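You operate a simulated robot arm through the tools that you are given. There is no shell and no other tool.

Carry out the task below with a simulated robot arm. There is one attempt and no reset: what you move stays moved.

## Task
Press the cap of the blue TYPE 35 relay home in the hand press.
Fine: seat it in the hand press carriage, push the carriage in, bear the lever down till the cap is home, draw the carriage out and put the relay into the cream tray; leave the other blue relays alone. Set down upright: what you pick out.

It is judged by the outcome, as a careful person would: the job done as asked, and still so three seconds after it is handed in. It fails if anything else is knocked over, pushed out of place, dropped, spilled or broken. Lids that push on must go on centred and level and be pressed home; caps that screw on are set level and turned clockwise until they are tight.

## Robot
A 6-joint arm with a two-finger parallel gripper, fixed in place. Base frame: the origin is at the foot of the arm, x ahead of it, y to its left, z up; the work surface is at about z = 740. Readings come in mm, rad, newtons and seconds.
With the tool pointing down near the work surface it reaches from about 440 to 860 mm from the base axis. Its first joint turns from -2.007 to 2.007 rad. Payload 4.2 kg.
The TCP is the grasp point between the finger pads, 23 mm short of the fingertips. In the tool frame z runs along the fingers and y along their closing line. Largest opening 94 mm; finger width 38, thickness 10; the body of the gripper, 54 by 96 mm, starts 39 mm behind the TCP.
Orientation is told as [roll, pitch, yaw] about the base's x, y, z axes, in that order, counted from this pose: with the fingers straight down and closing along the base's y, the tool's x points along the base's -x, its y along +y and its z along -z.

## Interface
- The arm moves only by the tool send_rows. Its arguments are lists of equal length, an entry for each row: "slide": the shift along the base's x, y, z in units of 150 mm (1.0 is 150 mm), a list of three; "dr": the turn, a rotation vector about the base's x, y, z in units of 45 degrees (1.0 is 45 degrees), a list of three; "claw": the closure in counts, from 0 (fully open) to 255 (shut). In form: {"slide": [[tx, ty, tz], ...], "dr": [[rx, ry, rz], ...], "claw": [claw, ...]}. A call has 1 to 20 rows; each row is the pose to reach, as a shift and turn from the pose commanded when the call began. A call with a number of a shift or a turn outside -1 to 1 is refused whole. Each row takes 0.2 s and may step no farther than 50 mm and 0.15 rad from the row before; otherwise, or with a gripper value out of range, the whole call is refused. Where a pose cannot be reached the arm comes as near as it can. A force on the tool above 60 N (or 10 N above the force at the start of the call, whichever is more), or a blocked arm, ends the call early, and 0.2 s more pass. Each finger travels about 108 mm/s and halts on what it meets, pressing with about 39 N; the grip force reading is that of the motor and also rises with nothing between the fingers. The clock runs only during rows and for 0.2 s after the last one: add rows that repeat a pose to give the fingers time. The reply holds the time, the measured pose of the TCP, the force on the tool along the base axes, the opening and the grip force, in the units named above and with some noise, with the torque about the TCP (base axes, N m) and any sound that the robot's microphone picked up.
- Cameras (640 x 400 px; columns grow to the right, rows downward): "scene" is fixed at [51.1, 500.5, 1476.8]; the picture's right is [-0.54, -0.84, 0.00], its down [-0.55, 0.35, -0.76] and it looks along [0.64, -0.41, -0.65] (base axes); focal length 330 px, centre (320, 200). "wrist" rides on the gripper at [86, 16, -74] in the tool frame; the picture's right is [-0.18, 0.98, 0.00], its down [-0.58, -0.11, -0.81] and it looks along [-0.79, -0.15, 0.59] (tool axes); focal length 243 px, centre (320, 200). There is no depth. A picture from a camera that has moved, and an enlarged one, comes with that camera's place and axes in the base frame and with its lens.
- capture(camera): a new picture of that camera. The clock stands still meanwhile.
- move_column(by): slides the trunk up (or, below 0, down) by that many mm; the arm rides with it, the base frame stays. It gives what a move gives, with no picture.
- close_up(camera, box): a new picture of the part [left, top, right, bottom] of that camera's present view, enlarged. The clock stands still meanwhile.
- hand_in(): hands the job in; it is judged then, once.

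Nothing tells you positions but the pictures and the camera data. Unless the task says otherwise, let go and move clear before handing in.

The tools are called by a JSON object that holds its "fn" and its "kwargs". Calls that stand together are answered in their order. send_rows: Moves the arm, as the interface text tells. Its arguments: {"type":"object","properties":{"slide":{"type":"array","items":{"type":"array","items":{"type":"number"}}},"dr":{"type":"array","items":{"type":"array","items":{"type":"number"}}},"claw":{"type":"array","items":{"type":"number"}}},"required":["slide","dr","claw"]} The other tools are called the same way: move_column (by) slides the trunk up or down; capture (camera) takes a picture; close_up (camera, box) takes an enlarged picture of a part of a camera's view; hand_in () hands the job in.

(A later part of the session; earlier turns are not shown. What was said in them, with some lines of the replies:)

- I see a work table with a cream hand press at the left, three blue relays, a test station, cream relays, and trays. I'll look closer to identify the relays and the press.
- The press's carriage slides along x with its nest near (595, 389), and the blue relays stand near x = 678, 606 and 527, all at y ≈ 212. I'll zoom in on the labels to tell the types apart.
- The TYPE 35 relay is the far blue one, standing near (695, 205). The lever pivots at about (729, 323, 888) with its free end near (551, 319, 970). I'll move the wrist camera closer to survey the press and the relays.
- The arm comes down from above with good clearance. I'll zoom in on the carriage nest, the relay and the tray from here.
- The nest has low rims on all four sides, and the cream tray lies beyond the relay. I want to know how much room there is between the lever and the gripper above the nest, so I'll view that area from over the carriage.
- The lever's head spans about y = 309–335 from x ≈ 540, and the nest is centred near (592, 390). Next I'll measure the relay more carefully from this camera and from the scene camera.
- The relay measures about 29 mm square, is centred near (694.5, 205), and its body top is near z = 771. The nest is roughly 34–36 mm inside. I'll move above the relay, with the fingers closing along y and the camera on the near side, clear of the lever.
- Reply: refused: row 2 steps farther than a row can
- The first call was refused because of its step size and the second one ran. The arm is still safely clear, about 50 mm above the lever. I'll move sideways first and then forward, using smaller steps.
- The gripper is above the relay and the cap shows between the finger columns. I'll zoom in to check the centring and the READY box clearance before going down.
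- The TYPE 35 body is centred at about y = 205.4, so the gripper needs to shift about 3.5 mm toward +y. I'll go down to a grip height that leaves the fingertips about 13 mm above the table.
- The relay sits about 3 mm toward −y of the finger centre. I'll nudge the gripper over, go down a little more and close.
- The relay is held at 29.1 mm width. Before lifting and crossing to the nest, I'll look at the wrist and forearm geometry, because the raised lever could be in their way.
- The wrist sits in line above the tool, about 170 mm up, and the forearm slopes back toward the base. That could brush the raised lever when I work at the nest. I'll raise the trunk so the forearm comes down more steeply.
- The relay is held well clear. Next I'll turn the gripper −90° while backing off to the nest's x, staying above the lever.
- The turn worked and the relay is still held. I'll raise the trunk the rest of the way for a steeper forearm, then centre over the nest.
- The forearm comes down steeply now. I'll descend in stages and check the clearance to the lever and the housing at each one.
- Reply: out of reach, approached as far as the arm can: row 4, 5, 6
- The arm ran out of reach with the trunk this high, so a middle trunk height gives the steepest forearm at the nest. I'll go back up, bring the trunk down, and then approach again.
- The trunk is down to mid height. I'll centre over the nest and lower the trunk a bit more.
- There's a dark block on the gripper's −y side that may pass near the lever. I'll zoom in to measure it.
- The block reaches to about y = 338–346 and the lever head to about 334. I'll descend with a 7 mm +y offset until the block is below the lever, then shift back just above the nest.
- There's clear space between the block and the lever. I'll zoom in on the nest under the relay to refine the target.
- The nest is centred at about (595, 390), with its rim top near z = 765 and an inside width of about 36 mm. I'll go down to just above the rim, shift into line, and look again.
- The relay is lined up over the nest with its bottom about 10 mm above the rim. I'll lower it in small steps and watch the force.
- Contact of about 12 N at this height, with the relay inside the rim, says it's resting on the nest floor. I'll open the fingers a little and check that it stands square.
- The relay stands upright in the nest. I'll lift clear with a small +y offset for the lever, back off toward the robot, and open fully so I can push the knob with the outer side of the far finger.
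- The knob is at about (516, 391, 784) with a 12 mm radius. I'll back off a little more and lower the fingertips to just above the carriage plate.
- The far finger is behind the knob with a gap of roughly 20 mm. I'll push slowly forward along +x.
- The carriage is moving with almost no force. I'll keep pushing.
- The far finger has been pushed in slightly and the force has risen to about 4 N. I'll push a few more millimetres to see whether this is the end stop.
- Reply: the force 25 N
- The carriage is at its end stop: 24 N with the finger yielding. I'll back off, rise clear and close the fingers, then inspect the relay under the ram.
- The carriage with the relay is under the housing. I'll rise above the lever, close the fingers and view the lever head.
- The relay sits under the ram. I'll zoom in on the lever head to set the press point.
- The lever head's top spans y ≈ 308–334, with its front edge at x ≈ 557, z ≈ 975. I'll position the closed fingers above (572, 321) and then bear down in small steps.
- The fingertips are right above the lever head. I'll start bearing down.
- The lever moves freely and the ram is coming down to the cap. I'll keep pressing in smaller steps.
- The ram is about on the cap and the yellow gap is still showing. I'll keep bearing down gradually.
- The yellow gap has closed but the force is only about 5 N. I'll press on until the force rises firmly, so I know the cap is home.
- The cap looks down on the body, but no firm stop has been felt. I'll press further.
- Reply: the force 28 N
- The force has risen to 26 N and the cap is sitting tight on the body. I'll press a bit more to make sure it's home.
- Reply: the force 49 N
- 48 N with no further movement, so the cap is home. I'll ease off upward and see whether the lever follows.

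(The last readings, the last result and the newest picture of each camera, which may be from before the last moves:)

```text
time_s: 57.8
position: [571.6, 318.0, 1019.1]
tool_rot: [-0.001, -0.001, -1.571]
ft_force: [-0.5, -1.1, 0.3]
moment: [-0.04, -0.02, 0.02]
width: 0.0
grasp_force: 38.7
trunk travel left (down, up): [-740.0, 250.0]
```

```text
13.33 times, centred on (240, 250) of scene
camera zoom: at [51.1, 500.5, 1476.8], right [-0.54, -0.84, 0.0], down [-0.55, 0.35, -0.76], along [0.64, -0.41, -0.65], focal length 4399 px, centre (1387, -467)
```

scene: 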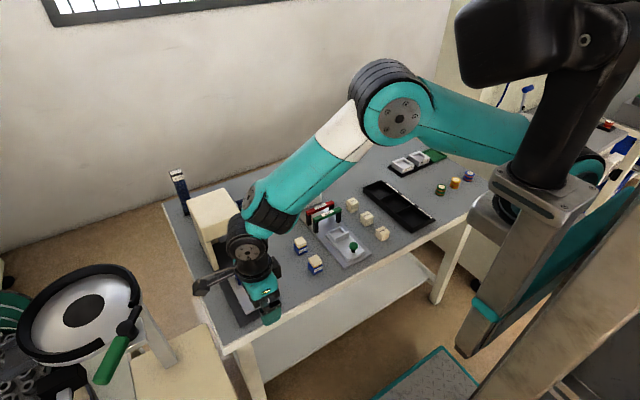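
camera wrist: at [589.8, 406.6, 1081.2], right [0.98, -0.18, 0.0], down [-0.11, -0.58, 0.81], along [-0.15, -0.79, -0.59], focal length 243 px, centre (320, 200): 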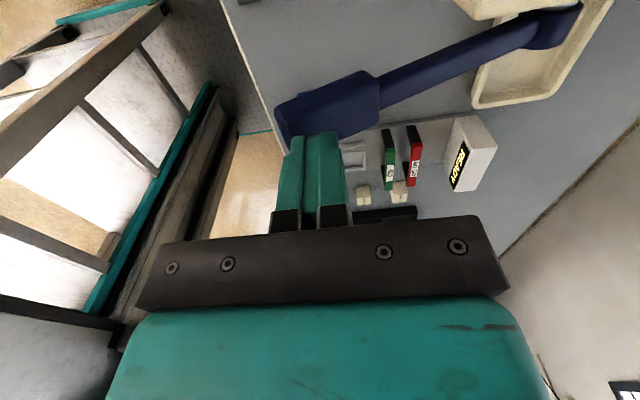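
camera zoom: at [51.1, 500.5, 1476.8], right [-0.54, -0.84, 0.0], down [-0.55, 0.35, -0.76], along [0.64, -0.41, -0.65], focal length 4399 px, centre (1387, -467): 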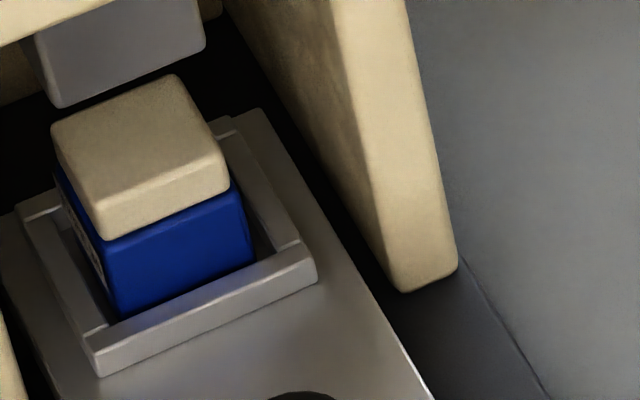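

The lever sprang back up and the cap is flush on the TYPE 35 body. To draw the carriage out, I'll lower the open gripper so its far finger drops between the knob and the nest.

{"fn": "send_rows", "kwargs": {"slide": [[0.02, 0.25, 0.05], [0.06, 0.5, 0.05], [0.11, 0.53, 0.05], [0.11, 0.53, -0.15], [0.11, 0.53, -0.4], [0.11, 0.53, -0.65], [0.11, 0.53, -0.9], [0.11, 0.53, -0.9]], "dr": [[0, 0, 0], [0, 0, 0], [0, 0, 0], [0, 0, 0], [0, 0, 0], [0, 0, 0], [0, 0, 0], [0, 0, 0]], "claw": [150, 50, 0, 0, 0, 0, 0, 0]}}

{"fn": "capture", "kwargs": {"camera": "wrist"}}

{"fn": "close_up", "kwargs": {"camera": "scene", "box": [180, 170, 300, 290]}}

```text
time_s: 59.6
position: [588.7, 400.2, 885.3]
tool_rot: [0.0, 0.001, -1.571]
ft_force: [0.0, -0.1, 0.4]
moment: [-0.01, -0.02, -0.03]
width: 93.8
grasp_force: 0.0
trunk travel left (down, up): [-740.0, 250.0]
```

```text
taken
camera wrist: at [604.7, 486.9, 959.5], right [0.98, -0.18, 0.0], down [-0.11, -0.58, 0.81], along [-0.15, -0.79, -0.59], focal length 243 px, centre (320, 200)
```

wrist: 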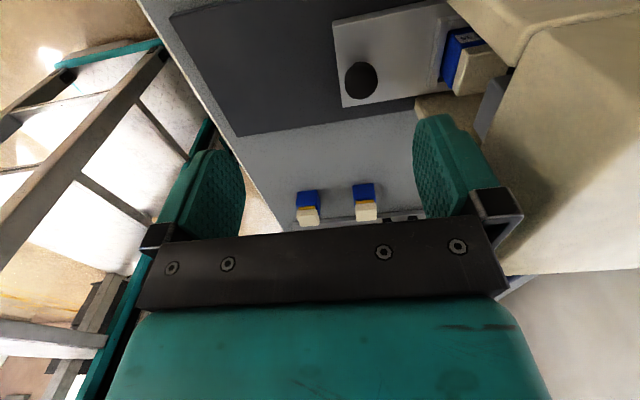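

```text
3.33 times, centred on (240, 230) of scene
camera zoom: at [51.1, 500.5, 1476.8], right [-0.54, -0.84, 0.0], down [-0.55, 0.35, -0.76], along [0.64, -0.41, -0.65], focal length 1100 px, centre (587, 100)
```

zoom: 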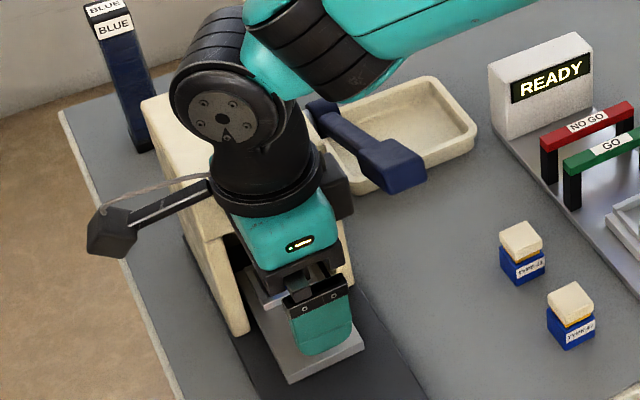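

The knob is at (617.5, 392), so the far finger will drop in with about 6 mm to spare on the knob side. I'm going down behind it now.

{"fn": "send_rows", "kwargs": {"slide": [[0.003, 0, -0.15], [0.003, -0.02, -0.3], [0.003, -0.04, -0.45], [0.003, -0.055, -0.54], [0.003, -0.055, -0.585], [0.003, -0.055, -0.585]], "dr": [[0, 0, 0], [0, 0, 0], [0, 0, 0], [0, 0, 0], [0, 0, 0], [0, 0, 0]], "claw": [0, 0, 0, 0, 0, 0]}}

{"fn": "capture", "kwargs": {"camera": "wrist"}}

```text
time_s: 61.0
position: [588.4, 391.0, 796.9]
tool_rot: [0.0, 0.0, -1.571]
ft_force: [1.1, 0.1, 0.1]
moment: [-0.01, 0.0, 0.03]
width: 94.1
grasp_force: 0.0
trunk travel left (down, up): [-740.0, 250.0]
```

```text
taken
camera wrist: at [605.2, 477.9, 871.2], right [0.98, -0.18, 0.0], down [-0.11, -0.58, 0.81], along [-0.15, -0.79, -0.59], focal length 243 px, centre (320, 200)
```

wrist: 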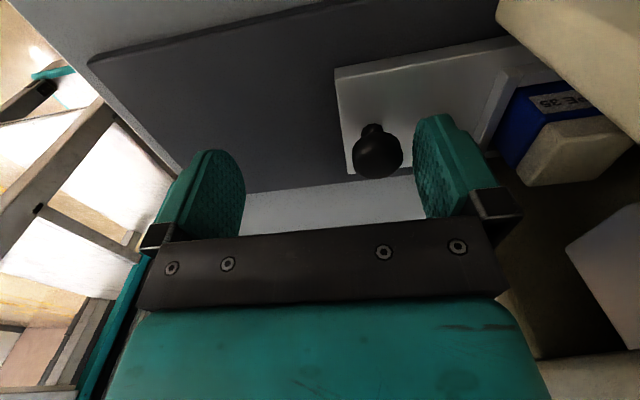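

The finger is hooked behind the knob. I'll draw the carriage out slowly along −x.

{"fn": "send_rows", "kwargs": {"slide": [[-0.04, 0, 0], [-0.08, 0, 0], [-0.13, 0, 0], [-0.18, 0, 0], [-0.23, 0, 0], [-0.28, 0, 0], [-0.33, 0, 0], [-0.38, 0, 0], [-0.43, 0, 0], [-0.48, 0, 0], [-0.53, 0, 0], [-0.58, 0, 0], [-0.62, 0, 0], [-0.65, 0, 0], [-0.67, 0, 0]], "dr": [[0, 0, 0], [0, 0, 0], [0, 0, 0], [0, 0, 0], [0, 0, 0], [0, 0, 0], [0, 0, 0], [0, 0, 0], [0, 0, 0], [0, 0, 0], [0, 0, 0], [0, 0, 0], [0, 0, 0], [0, 0, 0], [0, 0, 0]], "claw": [0, 0, 0, 0, 0, 0, 0, 0, 0, 0, 0, 0, 0, 0, 0]}}

{"fn": "capture", "kwargs": {"camera": "wrist"}}

{"fn": "close_up", "kwargs": {"camera": "scene", "box": [180, 180, 300, 330]}}

```text
time_s: 64.2
position: [488.1, 390.3, 797.9]
tool_rot: [0.0, -0.001, -1.572]
ft_force: [-0.5, -0.1, 0.0]
moment: [0.03, -0.01, 0.02]
width: 94.3
grasp_force: 0.0
trunk travel left (down, up): [-740.0, 250.0]
```

```text
taken
camera wrist: at [504.9, 476.8, 872.4], right [0.98, -0.18, 0.0], down [-0.11, -0.58, 0.81], along [-0.15, -0.79, -0.59], focal length 243 px, centre (320, 200)
```

wrist: 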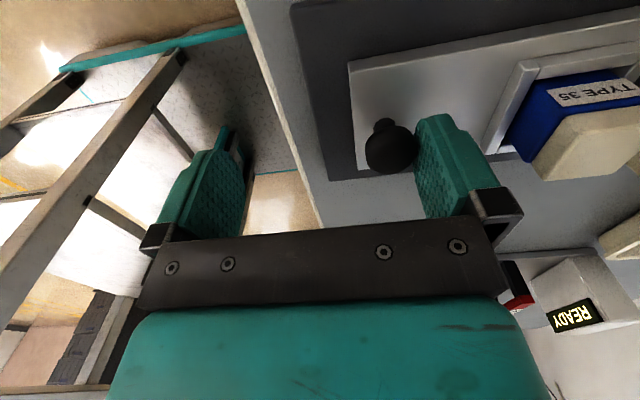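

```text
2.67 times, centred on (240, 255) of scene
camera zoom: at [51.1, 500.5, 1476.8], right [-0.54, -0.84, 0.0], down [-0.55, 0.35, -0.76], along [0.64, -0.41, -0.65], focal length 880 px, centre (533, 53)
```

zoom: 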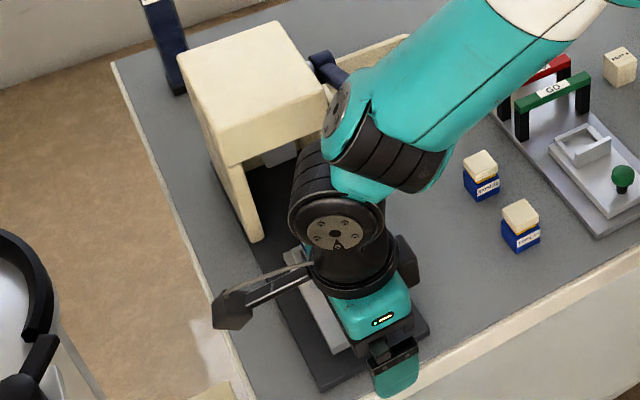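

The carriage is out to within a few millimetres. I'll pull a little more to reach its outer stop.

{"fn": "send_rows", "kwargs": {"slide": [[-0.013, 0, 0], [-0.026, 0, 0], [-0.04, 0, 0], [-0.04, 0, 0]], "dr": [[0, 0, 0], [0, 0, 0], [0, 0, 0], [0, 0, 0]], "claw": [0, 0, 0, 0]}}

```text
time_s: 65.2
position: [482.3, 390.7, 797.9]
tool_rot: [0.0, 0.002, -1.57]
ft_force: [0.2, 0.6, -0.2]
moment: [-0.03, 0.0, -0.01]
width: 93.7
grasp_force: 0.0
trunk travel left (down, up): [-740.0, 250.0]
```

{"fn": "send_rows", "kwargs": {"slide": [[-0.01, 0, 0], [-0.02, 0, 0], [-0.03, 0, 0], [-0.03, 0, 0]], "dr": [[0, 0, 0], [0, 0, 0], [0, 0, 0], [0, 0, 0]], "claw": [0, 0, 0, 0]}}

{"fn": "close_up", "kwargs": {"camera": "wrist", "box": [320, 20, 640, 200]}}

```text
time_s: 66.2
position: [481.3, 389.9, 798.3]
tool_rot: [0.003, 0.003, -1.576]
ft_force: [31.1, 2.9, -10.9]
moment: [0.34, 0.03, 0.21]
width: 94.1
grasp_force: 0.2
trunk travel left (down, up): [-740.0, 250.0]
```

```text
2.00 times, centred on (480, 110) of wrist
camera zoom: at [498.4, 477.1, 872.2], right [0.98, -0.19, 0.0], down [-0.11, -0.58, 0.81], along [-0.15, -0.79, -0.59], focal length 485 px, centre (0, 380)
```

zoom: 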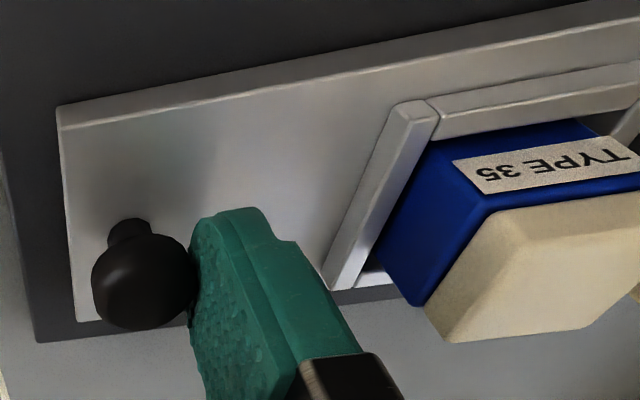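

The carriage is against its outer stop at 31 N, and the relay is still seated. I'll ease off, rise, and move back over the relay.

{"fn": "send_rows", "kwargs": {"slide": [[0.04, 0, 0], [0.05, 0.02, 0.2], [0.05, 0.055, 0.45], [0.05, 0.055, 0.6], [0.3, 0.055, 0.6], [0.55, 0.055, 0.6], [0.77, 0.055, 0.6], [0.77, 0.055, 0.6]], "dr": [[0, 0, 0], [0, 0, 0], [0, 0, 0], [0, 0, 0], [0, 0, 0], [0, 0, 0], [0, 0, 0], [0, 0, 0]], "claw": [0, 0, 0, 30, 60, 90, 100, 100]}}

{"fn": "capture", "kwargs": {"camera": "wrist"}}

{"fn": "close_up", "kwargs": {"camera": "wrist", "box": [260, 10, 400, 130]}}

```text
time_s: 68.0
position: [595.5, 395.9, 887.5]
tool_rot: [-0.001, 0.001, -1.572]
ft_force: [-0.8, 0.5, 0.1]
moment: [-0.01, 0.01, -0.04]
width: 57.0
grasp_force: 0.1
trunk travel left (down, up): [-740.0, 250.0]
```

```text
taken
camera wrist: at [611.0, 483.5, 962.5], right [0.98, -0.18, 0.0], down [-0.11, -0.58, 0.81], along [-0.15, -0.79, -0.59], focal length 243 px, centre (320, 200)
```

wrist: 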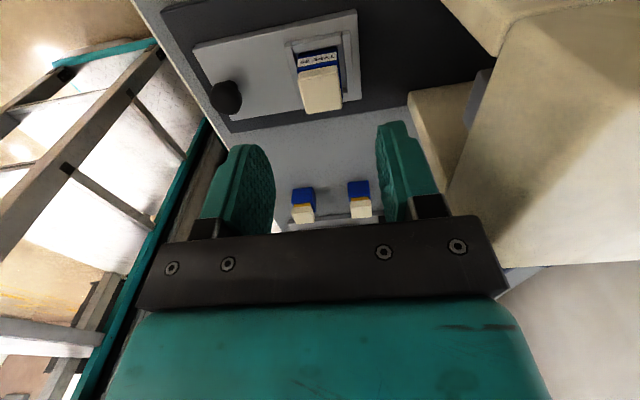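

```text
3.33 times, centred on (330, 70) of wrist
camera zoom: at [611.0, 483.5, 962.5], right [0.98, -0.18, 0.0], down [-0.11, -0.58, 0.81], along [-0.15, -0.79, -0.59], focal length 809 px, centre (287, 633)
```

zoom: 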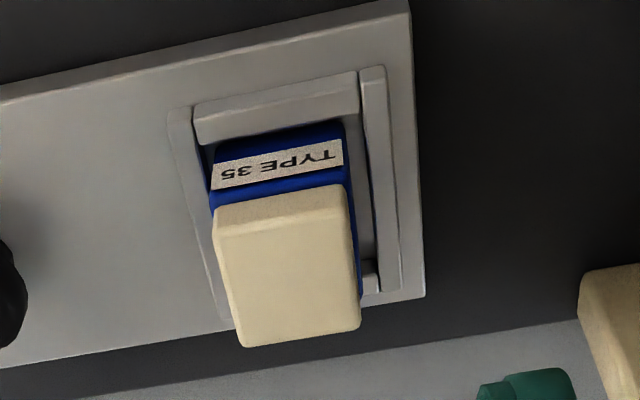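

The relay stands upright in the nest with its cap flush, near (594.5, 393). I'll go down and grip it again.

{"fn": "send_rows", "kwargs": {"slide": [[-0.005, 0, -0.15], [-0.005, 0, -0.3], [-0.005, -0.01, -0.42], [-0.005, -0.022, -0.52], [-0.005, -0.022, -0.58], [-0.005, -0.022, -0.58]], "dr": [[0, 0, 0], [0, 0, 0], [0, 0, 0], [0, 0, 0], [0, 0, 0], [0, 0, 0]], "claw": [100, 100, 100, 100, 100, 100]}}

{"fn": "close_up", "kwargs": {"camera": "wrist", "box": [220, 70, 420, 220]}}

```text
time_s: 69.4
position: [593.1, 394.2, 798.8]
tool_rot: [0.0, -0.001, -1.572]
ft_force: [0.6, 0.1, -0.5]
moment: [-0.02, -0.04, -0.02]
width: 57.3
grasp_force: 0.0
trunk travel left (down, up): [-740.0, 250.0]
```

```text
2.67 times, centred on (320, 145) of wrist
camera zoom: at [609.3, 481.5, 873.6], right [0.98, -0.18, 0.0], down [-0.11, -0.58, 0.81], along [-0.15, -0.79, -0.59], focal length 647 px, centre (320, 347)
```

zoom: 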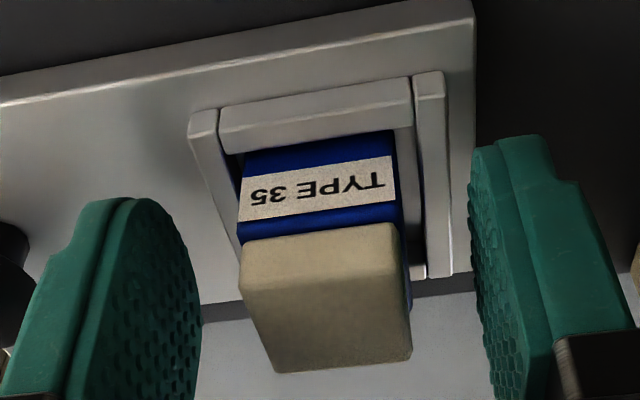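

The relay is about 4 mm toward −y of the finger centre. I'll correct that and close.

{"fn": "send_rows", "kwargs": {"slide": [[0, -0.025, 0], [0, -0.025, 0], [0, -0.025, 0], [0, -0.025, 0], [0, -0.025, 0], [0, -0.025, 0], [0, -0.025, 0]], "dr": [[0, 0, 0], [0, 0, 0], [0, 0, 0], [0, 0, 0], [0, 0, 0], [0, 0, 0], [0, 0, 0]], "claw": [100, 130, 155, 175, 190, 200, 200]}}

{"fn": "close_up", "kwargs": {"camera": "wrist", "box": [220, 70, 420, 220]}}

```text
time_s: 71.0
position: [592.4, 389.8, 800.2]
tool_rot: [0.001, -0.001, -1.57]
ft_force: [-0.2, -0.1, -0.4]
moment: [0.01, 0.0, 0.02]
width: 29.0
grasp_force: 39.4
trunk travel left (down, up): [-740.0, 250.0]
```

```text
2.67 times, centred on (320, 145) of wrist
camera zoom: at [609.1, 477.4, 874.8], right [0.98, -0.18, 0.0], down [-0.11, -0.58, 0.81], along [-0.15, -0.79, -0.59], focal length 647 px, centre (320, 347)
```

zoom: 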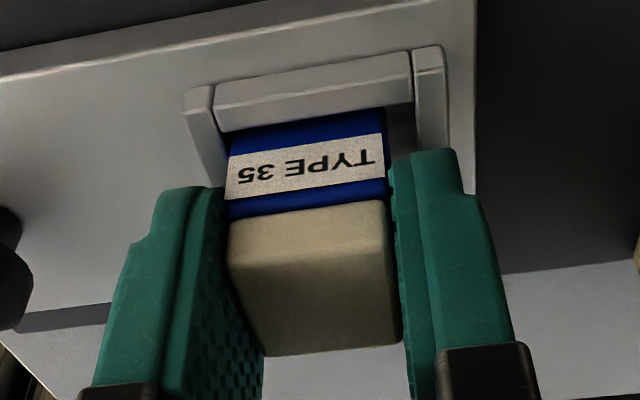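

The relay is gripped. I'll lift it out of the nest and up above the lever.

{"fn": "send_rows", "kwargs": {"slide": [[0, 0, 0.05], [0, 0, 0.1], [0, 0.05, 0.2], [0, 0.05, 0.4], [0, 0.05, 0.6], [0, 0.05, 0.8], [0, 0.05, 1.0], [0, 0.05, 1.0]], "dr": [[0, 0, 0], [0, 0, 0], [0, 0, 0], [0, 0, 0], [0, 0, 0], [0, 0, 0], [0, 0, 0], [0, 0, 0]], "claw": [200, 200, 200, 200, 200, 200, 200, 200]}}

{"fn": "close_up", "kwargs": {"camera": "scene", "box": [180, 160, 320, 330]}}

{"fn": "capture", "kwargs": {"camera": "wrist"}}

```text
time_s: 72.8
position: [593.4, 403.6, 950.4]
tool_rot: [-0.001, 0.001, -1.571]
ft_force: [0.0, -0.3, -0.2]
moment: [0.02, 0.03, 0.0]
width: 29.0
grasp_force: 38.9
trunk travel left (down, up): [-740.0, 250.0]
```

```text
2.35 times, centred on (250, 245) of scene
camera zoom: at [51.1, 500.5, 1476.8], right [-0.54, -0.84, 0.0], down [-0.55, 0.35, -0.76], along [0.64, -0.41, -0.65], focal length 776 px, centre (485, 94)
```

zoom: 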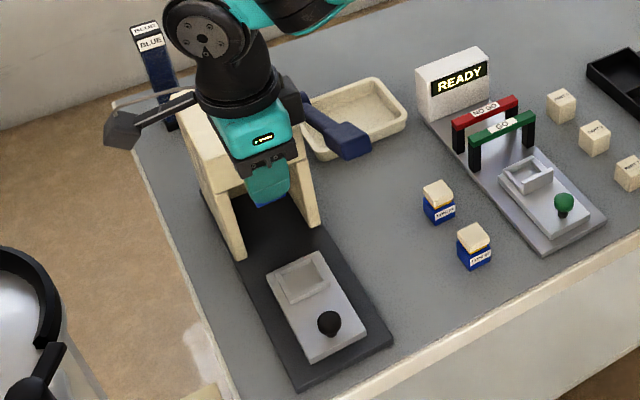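

```text
taken
camera wrist: at [610.7, 489.6, 1025.8], right [0.98, -0.18, 0.0], down [-0.11, -0.58, 0.81], along [-0.15, -0.79, -0.59], focal length 243 px, centre (320, 200)
```

wrist: 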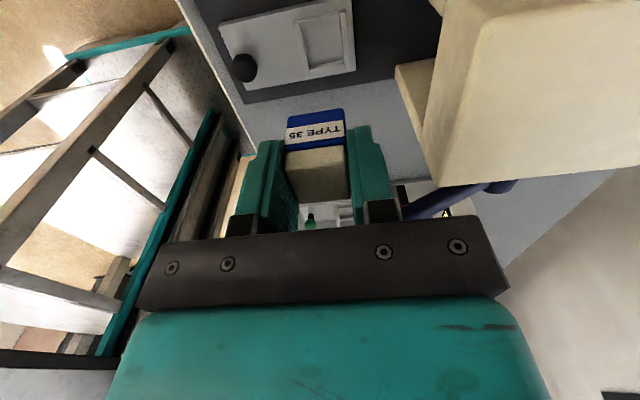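

The relay is out and the carriage is empty. I'll rise further, then cross above the lever while turning the gripper back.

{"fn": "send_rows", "kwargs": {"slide": [[0, 0, 0.25], [0, 0, 0.5], [0, 0, 0.8], [0, -0.2, 0.85], [0, -0.4, 0.85], [0, -0.6, 0.85], [0, -0.8, 0.85], [0, -1.0, 0.85], [0, -1.0, 0.85]], "dr": [[0, 0, 0], [0, 0, 0], [0, 0, 0.1], [0, 0, 0.25], [0, 0, 0.43], [0, 0, 0.61], [0, 0, 0.8], [0, 0, 0.98], [0, 0, 1.0]], "claw": [200, 200, 200, 200, 200, 200, 200, 200, 200]}}

{"fn": "send_rows", "kwargs": {"slide": [[0.2, -0.03, 0], [0.4, -0.06, 0], [0.6, -0.1, 0], [0.75, -0.13, 0], [0.9, -0.15, 0], [1.0, -0.17, 0], [1.0, -0.17, 0]], "dr": [[0, 0, 0.18], [0, 0, 0.36], [0, 0, 0.54], [0, 0, 0.72], [0, 0, 0.9], [0, 0, 1.0], [0, 0, 1.0]], "claw": [200, 200, 200, 200, 200, 200, 200]}}

{"fn": "capture", "kwargs": {"camera": "scene"}}

{"fn": "capture", "kwargs": {"camera": "wrist"}}

```text
time_s: 74.8
position: [594.1, 248.0, 1077.2]
tool_rot: [0.001, 0.0, -0.781]
ft_force: [-0.2, 1.0, -0.7]
moment: [-0.01, 0.01, -0.02]
width: 28.8
grasp_force: 38.4
trunk travel left (down, up): [-740.0, 250.0]
```

```text
time_s: 76.4
position: [741.9, 222.6, 1076.6]
tool_rot: [0.0, 0.001, 0.003]
ft_force: [-0.7, 0.1, -0.1]
moment: [0.03, -0.01, 0.03]
width: 29.1
grasp_force: 39.0
trunk travel left (down, up): [-740.0, 250.0]
```

```text
taken
```

scene: 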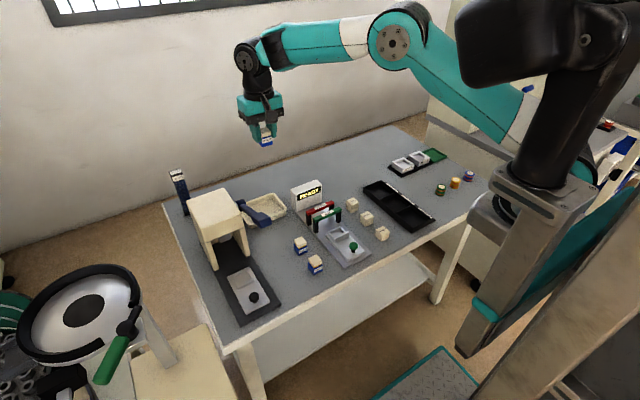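

```text
taken
camera wrist: at [656.2, 239.1, 1151.5], right [0.18, 0.98, 0.0], down [0.58, -0.11, 0.81], along [0.79, -0.15, -0.59], focal length 243 px, centre (320, 200)
```

wrist: 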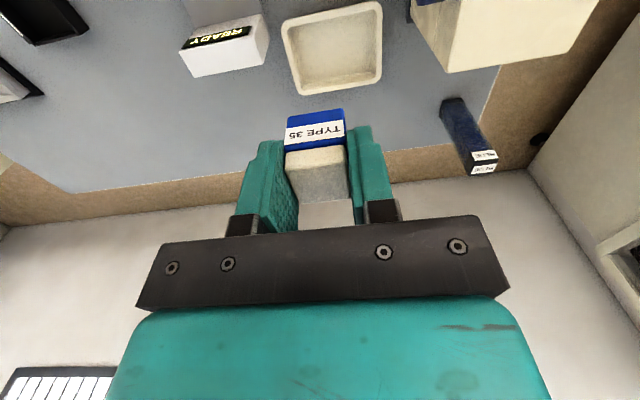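

The tray is in view. I'll zoom in to locate its inside accurately.

{"fn": "close_up", "kwargs": {"camera": "wrist", "box": [260, 0, 420, 110]}}

{"fn": "close_up", "kwargs": {"camera": "scene", "box": [230, 180, 310, 240]}}

```text
3.64 times, centred on (340, 55) of wrist
camera zoom: at [656.2, 239.1, 1151.5], right [0.18, 0.98, 0.0], down [0.58, -0.11, 0.81], along [0.79, -0.15, -0.59], focal length 882 px, centre (247, 727)
```

zoom: 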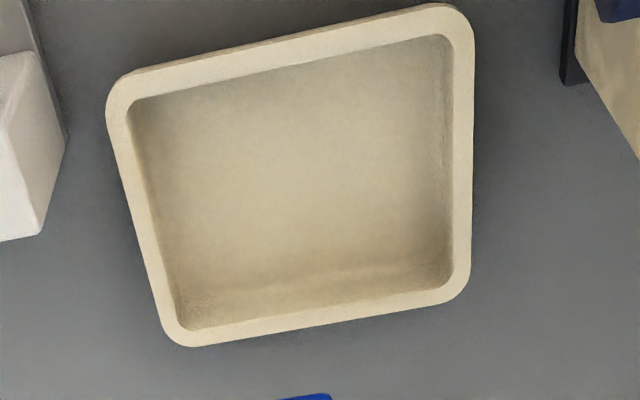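

```text
6.67 times, centred on (270, 210) of scene
camera zoom: at [51.1, 500.5, 1476.8], right [-0.54, -0.84, 0.0], down [-0.55, 0.35, -0.76], along [0.64, -0.41, -0.65], focal length 2200 px, centre (653, 133)
```

zoom: 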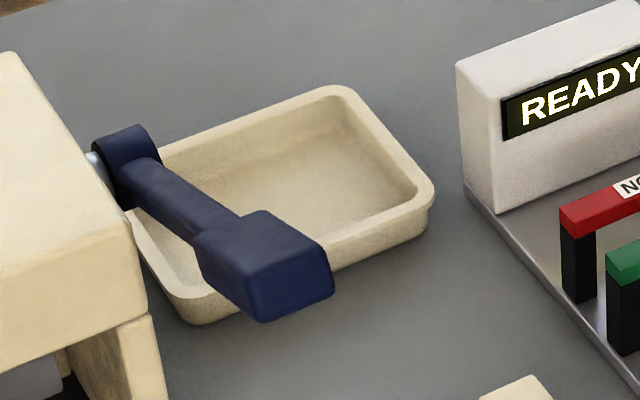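

The tray interior spans about x 774–865, y 172–290. I'll place the relay at about (805, 226), first moving over it and then lowering the trunk so the arm can reach down.

{"fn": "send_rows", "kwargs": {"slide": [[0.2, 0.02, 0], [0.42, 0.02, 0], [0.42, 0.02, 0]], "dr": [[0, 0, 0], [0, 0, 0], [0, 0, 0]], "claw": [200, 200, 200]}}

{"fn": "move_column", "kwargs": {"by": -200}}

{"fn": "capture", "kwargs": {"camera": "scene"}}

{"fn": "capture", "kwargs": {"camera": "wrist"}}

```text
time_s: 77.2
position: [798.4, 223.2, 1074.9]
tool_rot: [0.001, 0.002, -0.002]
ft_force: [0.2, -0.5, -0.4]
moment: [0.01, -0.02, -0.01]
width: 28.9
grasp_force: 39.4
out of reach, approached as far as the arm can: row 2, 3
trunk travel left (down, up): [-740.0, 250.0]
```

```text
time_s: 79.4
position: [799.0, 224.0, 875.9]
tool_rot: [0.001, 0.0, 0.0]
ft_force: [-1.0, 0.3, 0.0]
moment: [-0.02, -0.01, 0.01]
width: 28.9
grasp_force: 38.4
trunk travel left (down, up): [-540.0, 450.0]
```

```text
taken
```

scene: 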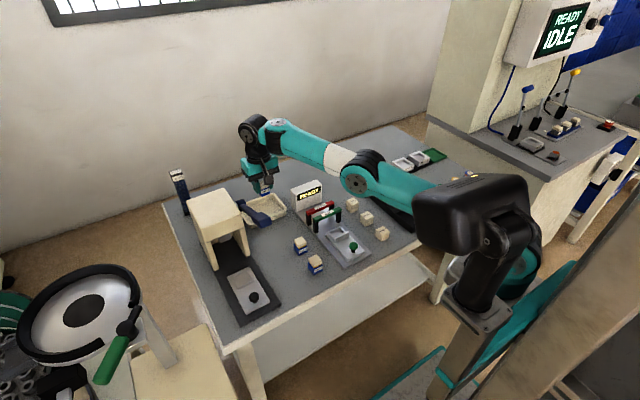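

```text
taken
camera wrist: at [712.3, 240.7, 950.9], right [0.18, 0.98, 0.0], down [0.58, -0.11, 0.81], along [0.79, -0.15, -0.59], focal length 243 px, centre (320, 200)
```

wrist: 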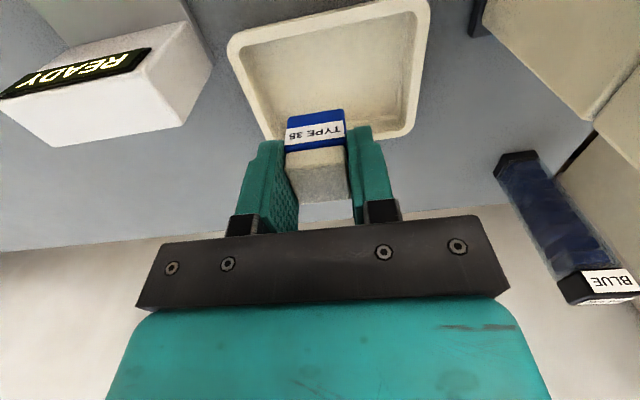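

The arm is near its reach limit but the relay is over the tray. I'll lower the trunk a bit more and try to move slightly deeper into the tray.

{"fn": "move_column", "kwargs": {"by": -55}}

{"fn": "send_rows", "kwargs": {"slide": [[0.0, 0, -0.03], [0.02, 0.01, -0.06], [0.04, 0.01, -0.08], [0.04, 0.01, -0.08]], "dr": [[0, 0, 0], [0, 0, 0], [0, 0, 0], [0, 0, 0]], "claw": [200, 200, 200, 200]}}

{"fn": "capture", "kwargs": {"camera": "wrist"}}

{"fn": "close_up", "kwargs": {"camera": "scene", "box": [220, 140, 320, 240]}}

```text
time_s: 80.3
position: [797.8, 223.8, 821.3]
tool_rot: [-0.002, 0.0, 0.001]
ft_force: [0.3, -0.2, -0.6]
moment: [0.03, 0.01, -0.03]
width: 29.0
grasp_force: 38.6
trunk travel left (down, up): [-485.0, 505.0]
```

```text
time_s: 81.3
position: [801.7, 224.1, 808.8]
tool_rot: [0.0, -0.001, 0.0]
ft_force: [0.0, -0.6, -1.1]
moment: [0.0, 0.0, -0.02]
width: 28.8
grasp_force: 38.9
out of reach, approached as far as the arm can: row 3
trunk travel left (down, up): [-485.0, 505.0]
```

```text
taken
camera wrist: at [715.3, 240.8, 883.1], right [0.18, 0.98, 0.0], down [0.58, -0.11, 0.81], along [0.79, -0.15, -0.59], focal length 243 px, centre (320, 200)
```

wrist: 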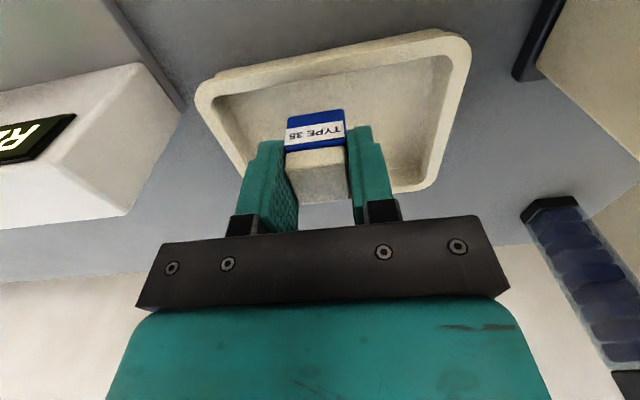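

```text
4.00 times, centred on (270, 190) of scene
camera zoom: at [51.1, 500.5, 1476.8], right [-0.54, -0.84, 0.0], down [-0.55, 0.35, -0.76], along [0.64, -0.41, -0.65], focal length 1320 px, centre (520, 240)
```

zoom: 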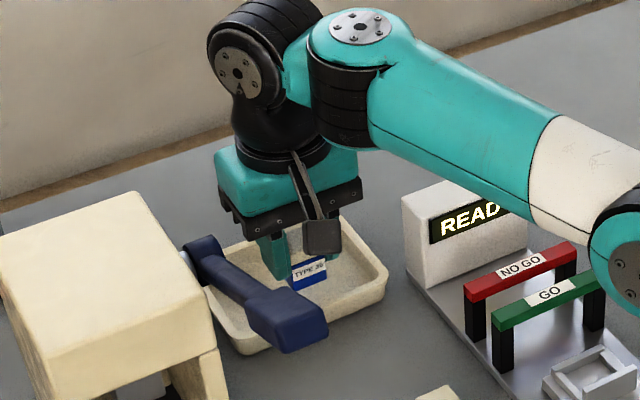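

The relay is over the tray interior. I'll lower it with the trunk so the arm pose stays unchanged.

{"fn": "move_column", "kwargs": {"by": -20}}

{"fn": "close_up", "kwargs": {"camera": "wrist", "box": [180, 20, 480, 220]}}

```text
time_s: 82.0
position: [801.5, 223.4, 788.9]
tool_rot: [0.001, 0.0, 0.001]
ft_force: [0.2, 0.3, -0.8]
moment: [-0.01, 0.03, -0.01]
width: 28.7
grasp_force: 39.2
trunk travel left (down, up): [-465.0, 525.0]
```

```text
2.00 times, centred on (330, 120) of wrist
camera zoom: at [715.3, 240.9, 863.0], right [0.18, 0.98, 0.0], down [0.58, -0.11, 0.81], along [0.79, -0.15, -0.59], focal length 485 px, centre (300, 360)
```

zoom: 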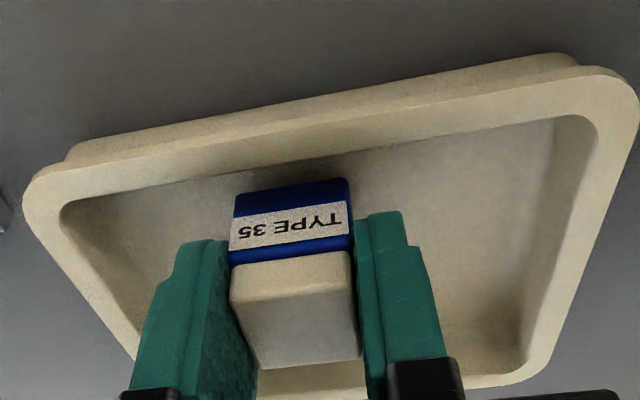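

{"fn": "send_rows", "kwargs": {"slide": [[0, 0, -0.013], [0, 0, -0.026], [0, 0, -0.026]], "dr": [[0, 0, 0], [0, 0, 0], [0, 0, 0]], "claw": [200, 200, 200]}}

```text
time_s: 82.8
position: [802.1, 224.9, 784.9]
tool_rot: [0.0, 0.0, 0.0]
ft_force: [0.2, 1.0, -0.4]
moment: [0.01, 0.03, 0.02]
width: 29.0
grasp_force: 38.9
trunk travel left (down, up): [-465.0, 525.0]
```

{"fn": "send_rows", "kwargs": {"slide": [[0, 0, -0.007], [0, 0, -0.014], [0, 0, -0.014]], "dr": [[0, 0, 0], [0, 0, 0], [0, 0, 0]], "claw": [200, 200, 200]}}

```text
time_s: 83.6
position: [802.0, 225.1, 782.8]
tool_rot: [0.0, -0.001, 0.0]
ft_force: [-1.1, -0.1, -0.2]
moment: [-0.03, 0.0, 0.01]
width: 28.8
grasp_force: 39.4
trunk travel left (down, up): [-465.0, 525.0]
```

No contact yet at TCP z ≈ 783. I'll keep lowering in about 1 mm steps.

{"fn": "send_rows", "kwargs": {"slide": [[0, 0, -0.007], [0, 0, -0.014], [0, 0, -0.014]], "dr": [[0, 0, 0], [0, 0, 0], [0, 0, 0]], "claw": [200, 200, 200]}}

```text
time_s: 84.4
position: [801.5, 225.1, 780.7]
tool_rot: [-0.001, -0.002, 0.0]
ft_force: [-0.4, 0.2, 3.3]
moment: [0.01, 0.03, 0.03]
width: 28.8
grasp_force: 39.0
trunk travel left (down, up): [-465.0, 525.0]
```

Light contact of 3 N on the tray floor. I'll settle another half millimetre, then open gently.

{"fn": "send_rows", "kwargs": {"slide": [[0, 0, -0.004], [0, 0, -0.004], [0, 0, -0.004], [0, 0, -0.004], [0, 0, -0.004], [0, 0, -0.004]], "dr": [[0, 0, 0], [0, 0, 0], [0, 0, 0], [0, 0, 0], [0, 0, 0], [0, 0, 0]], "claw": [200, 200, 180, 150, 130, 130]}}

{"fn": "close_up", "kwargs": {"camera": "wrist", "box": [180, 20, 480, 220]}}

{"fn": "close_up", "kwargs": {"camera": "scene", "box": [230, 170, 330, 240]}}

```text
time_s: 85.8
position: [800.6, 224.1, 779.4]
tool_rot: [0.0, 0.0, -0.001]
ft_force: [-0.3, -0.2, 0.4]
moment: [0.0, 0.01, 0.01]
width: 46.0
grasp_force: 0.1
trunk travel left (down, up): [-465.0, 525.0]
```

```text
2.00 times, centred on (330, 120) of wrist
camera zoom: at [714.8, 240.3, 854.3], right [0.18, 0.98, 0.0], down [0.58, -0.11, 0.81], along [0.79, -0.15, -0.59], focal length 485 px, centre (300, 360)
```

zoom: 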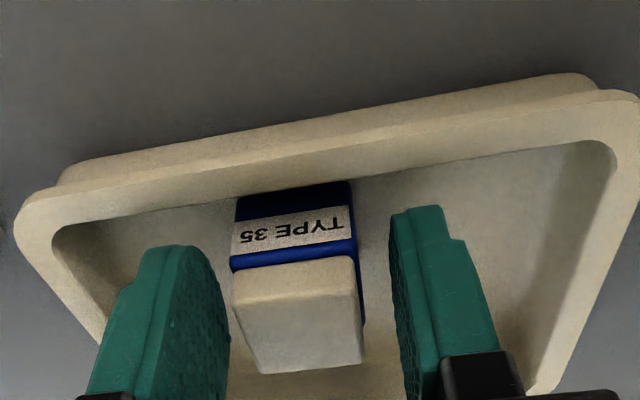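

```text
5.71 times, centred on (280, 205) of scene
camera zoom: at [51.1, 500.5, 1476.8], right [-0.54, -0.84, 0.0], down [-0.55, 0.35, -0.76], along [0.64, -0.41, -0.65], focal length 1885 px, centre (549, 171)
```

zoom: 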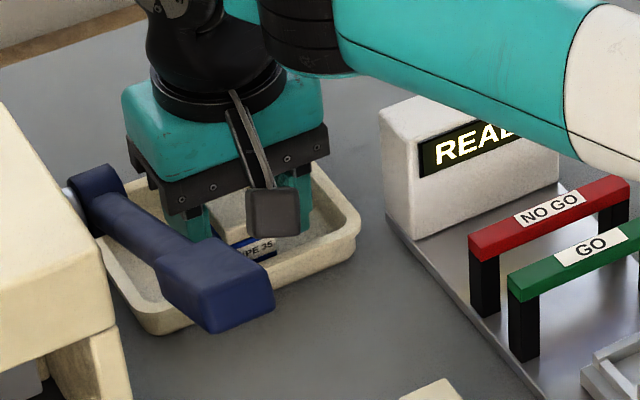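

The relay is released and standing upright in the tray. I'll raise straight up with the trunk and check the result.

{"fn": "move_column", "kwargs": {"by": 240}}

{"fn": "send_rows", "kwargs": {"slide": [[-0.2, -0.05, 0.1], [-0.5, -0.15, 0.2], [-0.8, -0.25, 0.3], [-1.0, -0.3, 0.3], [-1.0, -0.3, 0.3]], "dr": [[0, 0, 0], [0, 0, 0], [0, 0, 0], [0, 0, 0], [0, 0, 0]], "claw": [130, 130, 130, 130, 130]}}

{"fn": "capture", "kwargs": {"camera": "scene"}}

{"fn": "close_up", "kwargs": {"camera": "scene", "box": [240, 180, 310, 240]}}

{"fn": "capture", "kwargs": {"camera": "wrist"}}

```text
time_s: 88.3
position: [800.7, 222.8, 1019.7]
tool_rot: [-0.001, -0.001, 0.0]
ft_force: [-0.3, 0.5, 0.1]
moment: [0.02, 0.04, -0.04]
width: 46.4
grasp_force: 0.0
trunk travel left (down, up): [-705.0, 285.0]
```

```text
time_s: 89.5
position: [651.9, 175.3, 1063.8]
tool_rot: [0.0, 0.003, 0.0]
ft_force: [0.2, 0.6, -0.2]
moment: [-0.02, -0.01, -0.03]
width: 46.3
grasp_force: 0.0
trunk travel left (down, up): [-705.0, 285.0]
```

```text
taken
```

scene: 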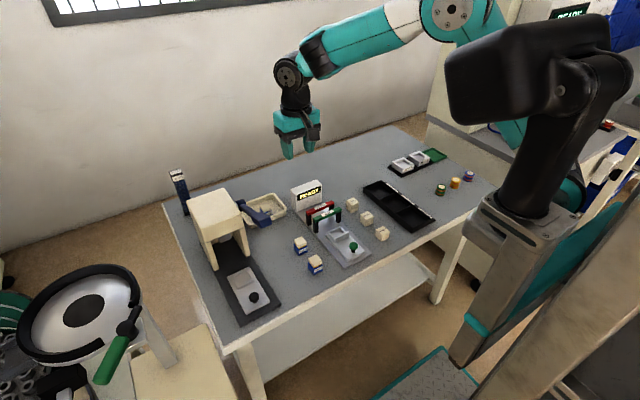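

```text
6.67 times, centred on (275, 210) of scene
camera zoom: at [51.1, 500.5, 1476.8], right [-0.54, -0.84, 0.0], down [-0.55, 0.35, -0.76], along [0.64, -0.41, -0.65], focal length 2200 px, centre (620, 133)
```

zoom: 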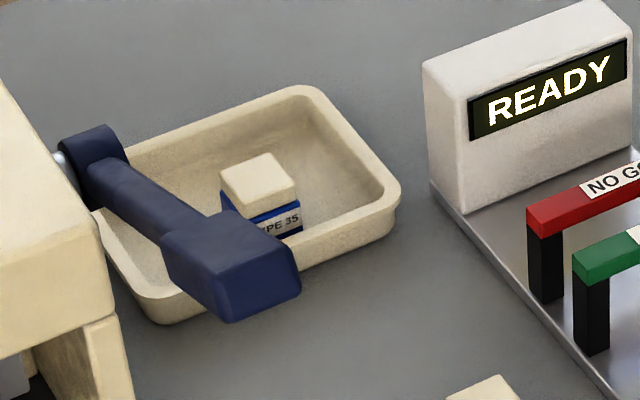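

```text
taken
camera wrist: at [564.5, 193.6, 1138.6], right [0.18, 0.98, 0.0], down [0.58, -0.11, 0.81], along [0.79, -0.15, -0.59], focal length 243 px, centre (320, 200)
```

wrist: 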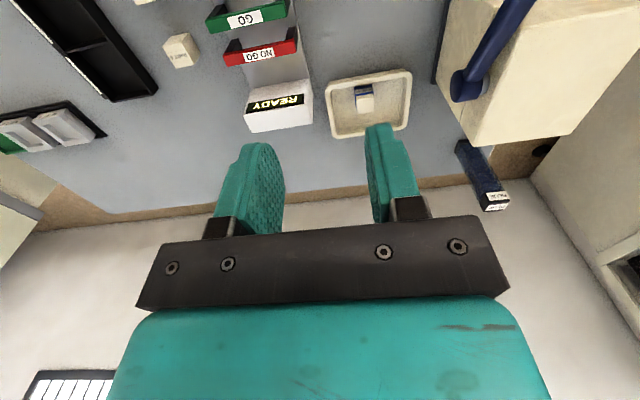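

The relay is upright in the tray and everything else looks undisturbed. One last close look at the cap.

{"fn": "close_up", "kwargs": {"camera": "scene", "box": [260, 195, 292, 220]}}

{"fn": "close_up", "kwargs": {"camera": "wrist", "box": [345, 75, 385, 115]}}

{"fn": "close_up", "kwargs": {"camera": "scene", "box": [200, 190, 340, 320]}}

```text
16.00 times, centred on (276, 208) of scene
camera zoom: at [51.1, 500.5, 1476.8], right [-0.54, -0.84, 0.0], down [-0.55, 0.35, -0.76], along [0.64, -0.41, -0.65], focal length 5279 px, centre (1024, 80)
```

zoom: 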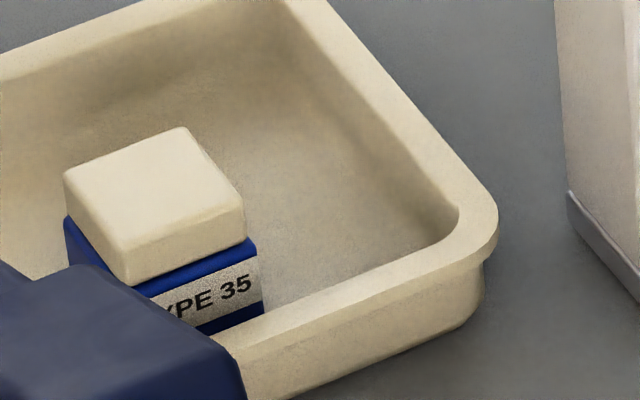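

```text
10.00 times, centred on (365, 95) of wrist
camera zoom: at [564.5, 193.6, 1138.6], right [0.18, 0.98, 0.0], down [0.58, -0.11, 0.81], along [0.79, -0.15, -0.59], focal length 2426 px, centre (-130, 1250)
```

zoom: 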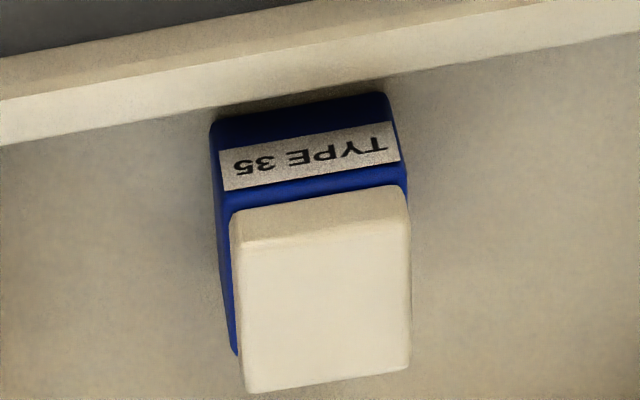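

```text
3.08 times, centred on (270, 255) of scene
camera zoom: at [51.1, 500.5, 1476.8], right [-0.54, -0.84, 0.0], down [-0.55, 0.35, -0.76], along [0.64, -0.41, -0.65], focal length 1015 px, centre (474, 31)
```

zoom: 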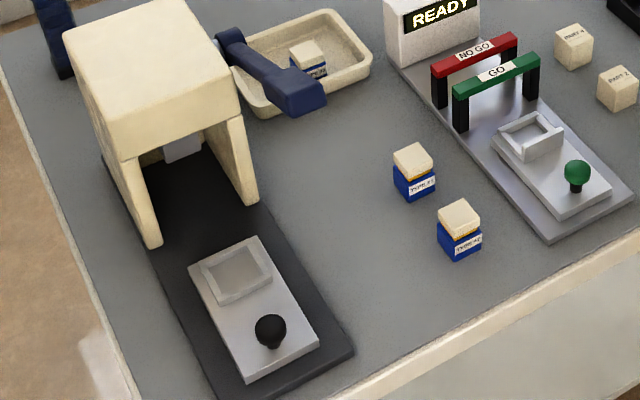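

The TYPE 35 relay stands upright in the cream tray with its cap level and pressed home. The carriage is drawn out, the lever is up, the other two blue relays haven't been touched and the arm is clear. I'm handing in now.

{"fn": "hand_in", "kwargs": {}}

```text
The job is handed in.
```

The TYPE 35 relay's cap is pressed home. The relay stands upright in the cream tray, and the job is handed in.

- **Pressing:** I seated the relay in the carriage and pushed the carriage in to its stop. I then bore the lever down until it held at about 48 N with no further movement. The last close-ups show the cap flush and level on the blue body.
- **Left behind:** The carriage is drawn out to its outer stop and empty, and the lever sprang back up. I did not touch the TYPE 21 and TYPE 47 relays. Nothing else looks moved in the final pictures.
- **Arm:** The gripper let go of the relay and was well clear of the table before I handed in.
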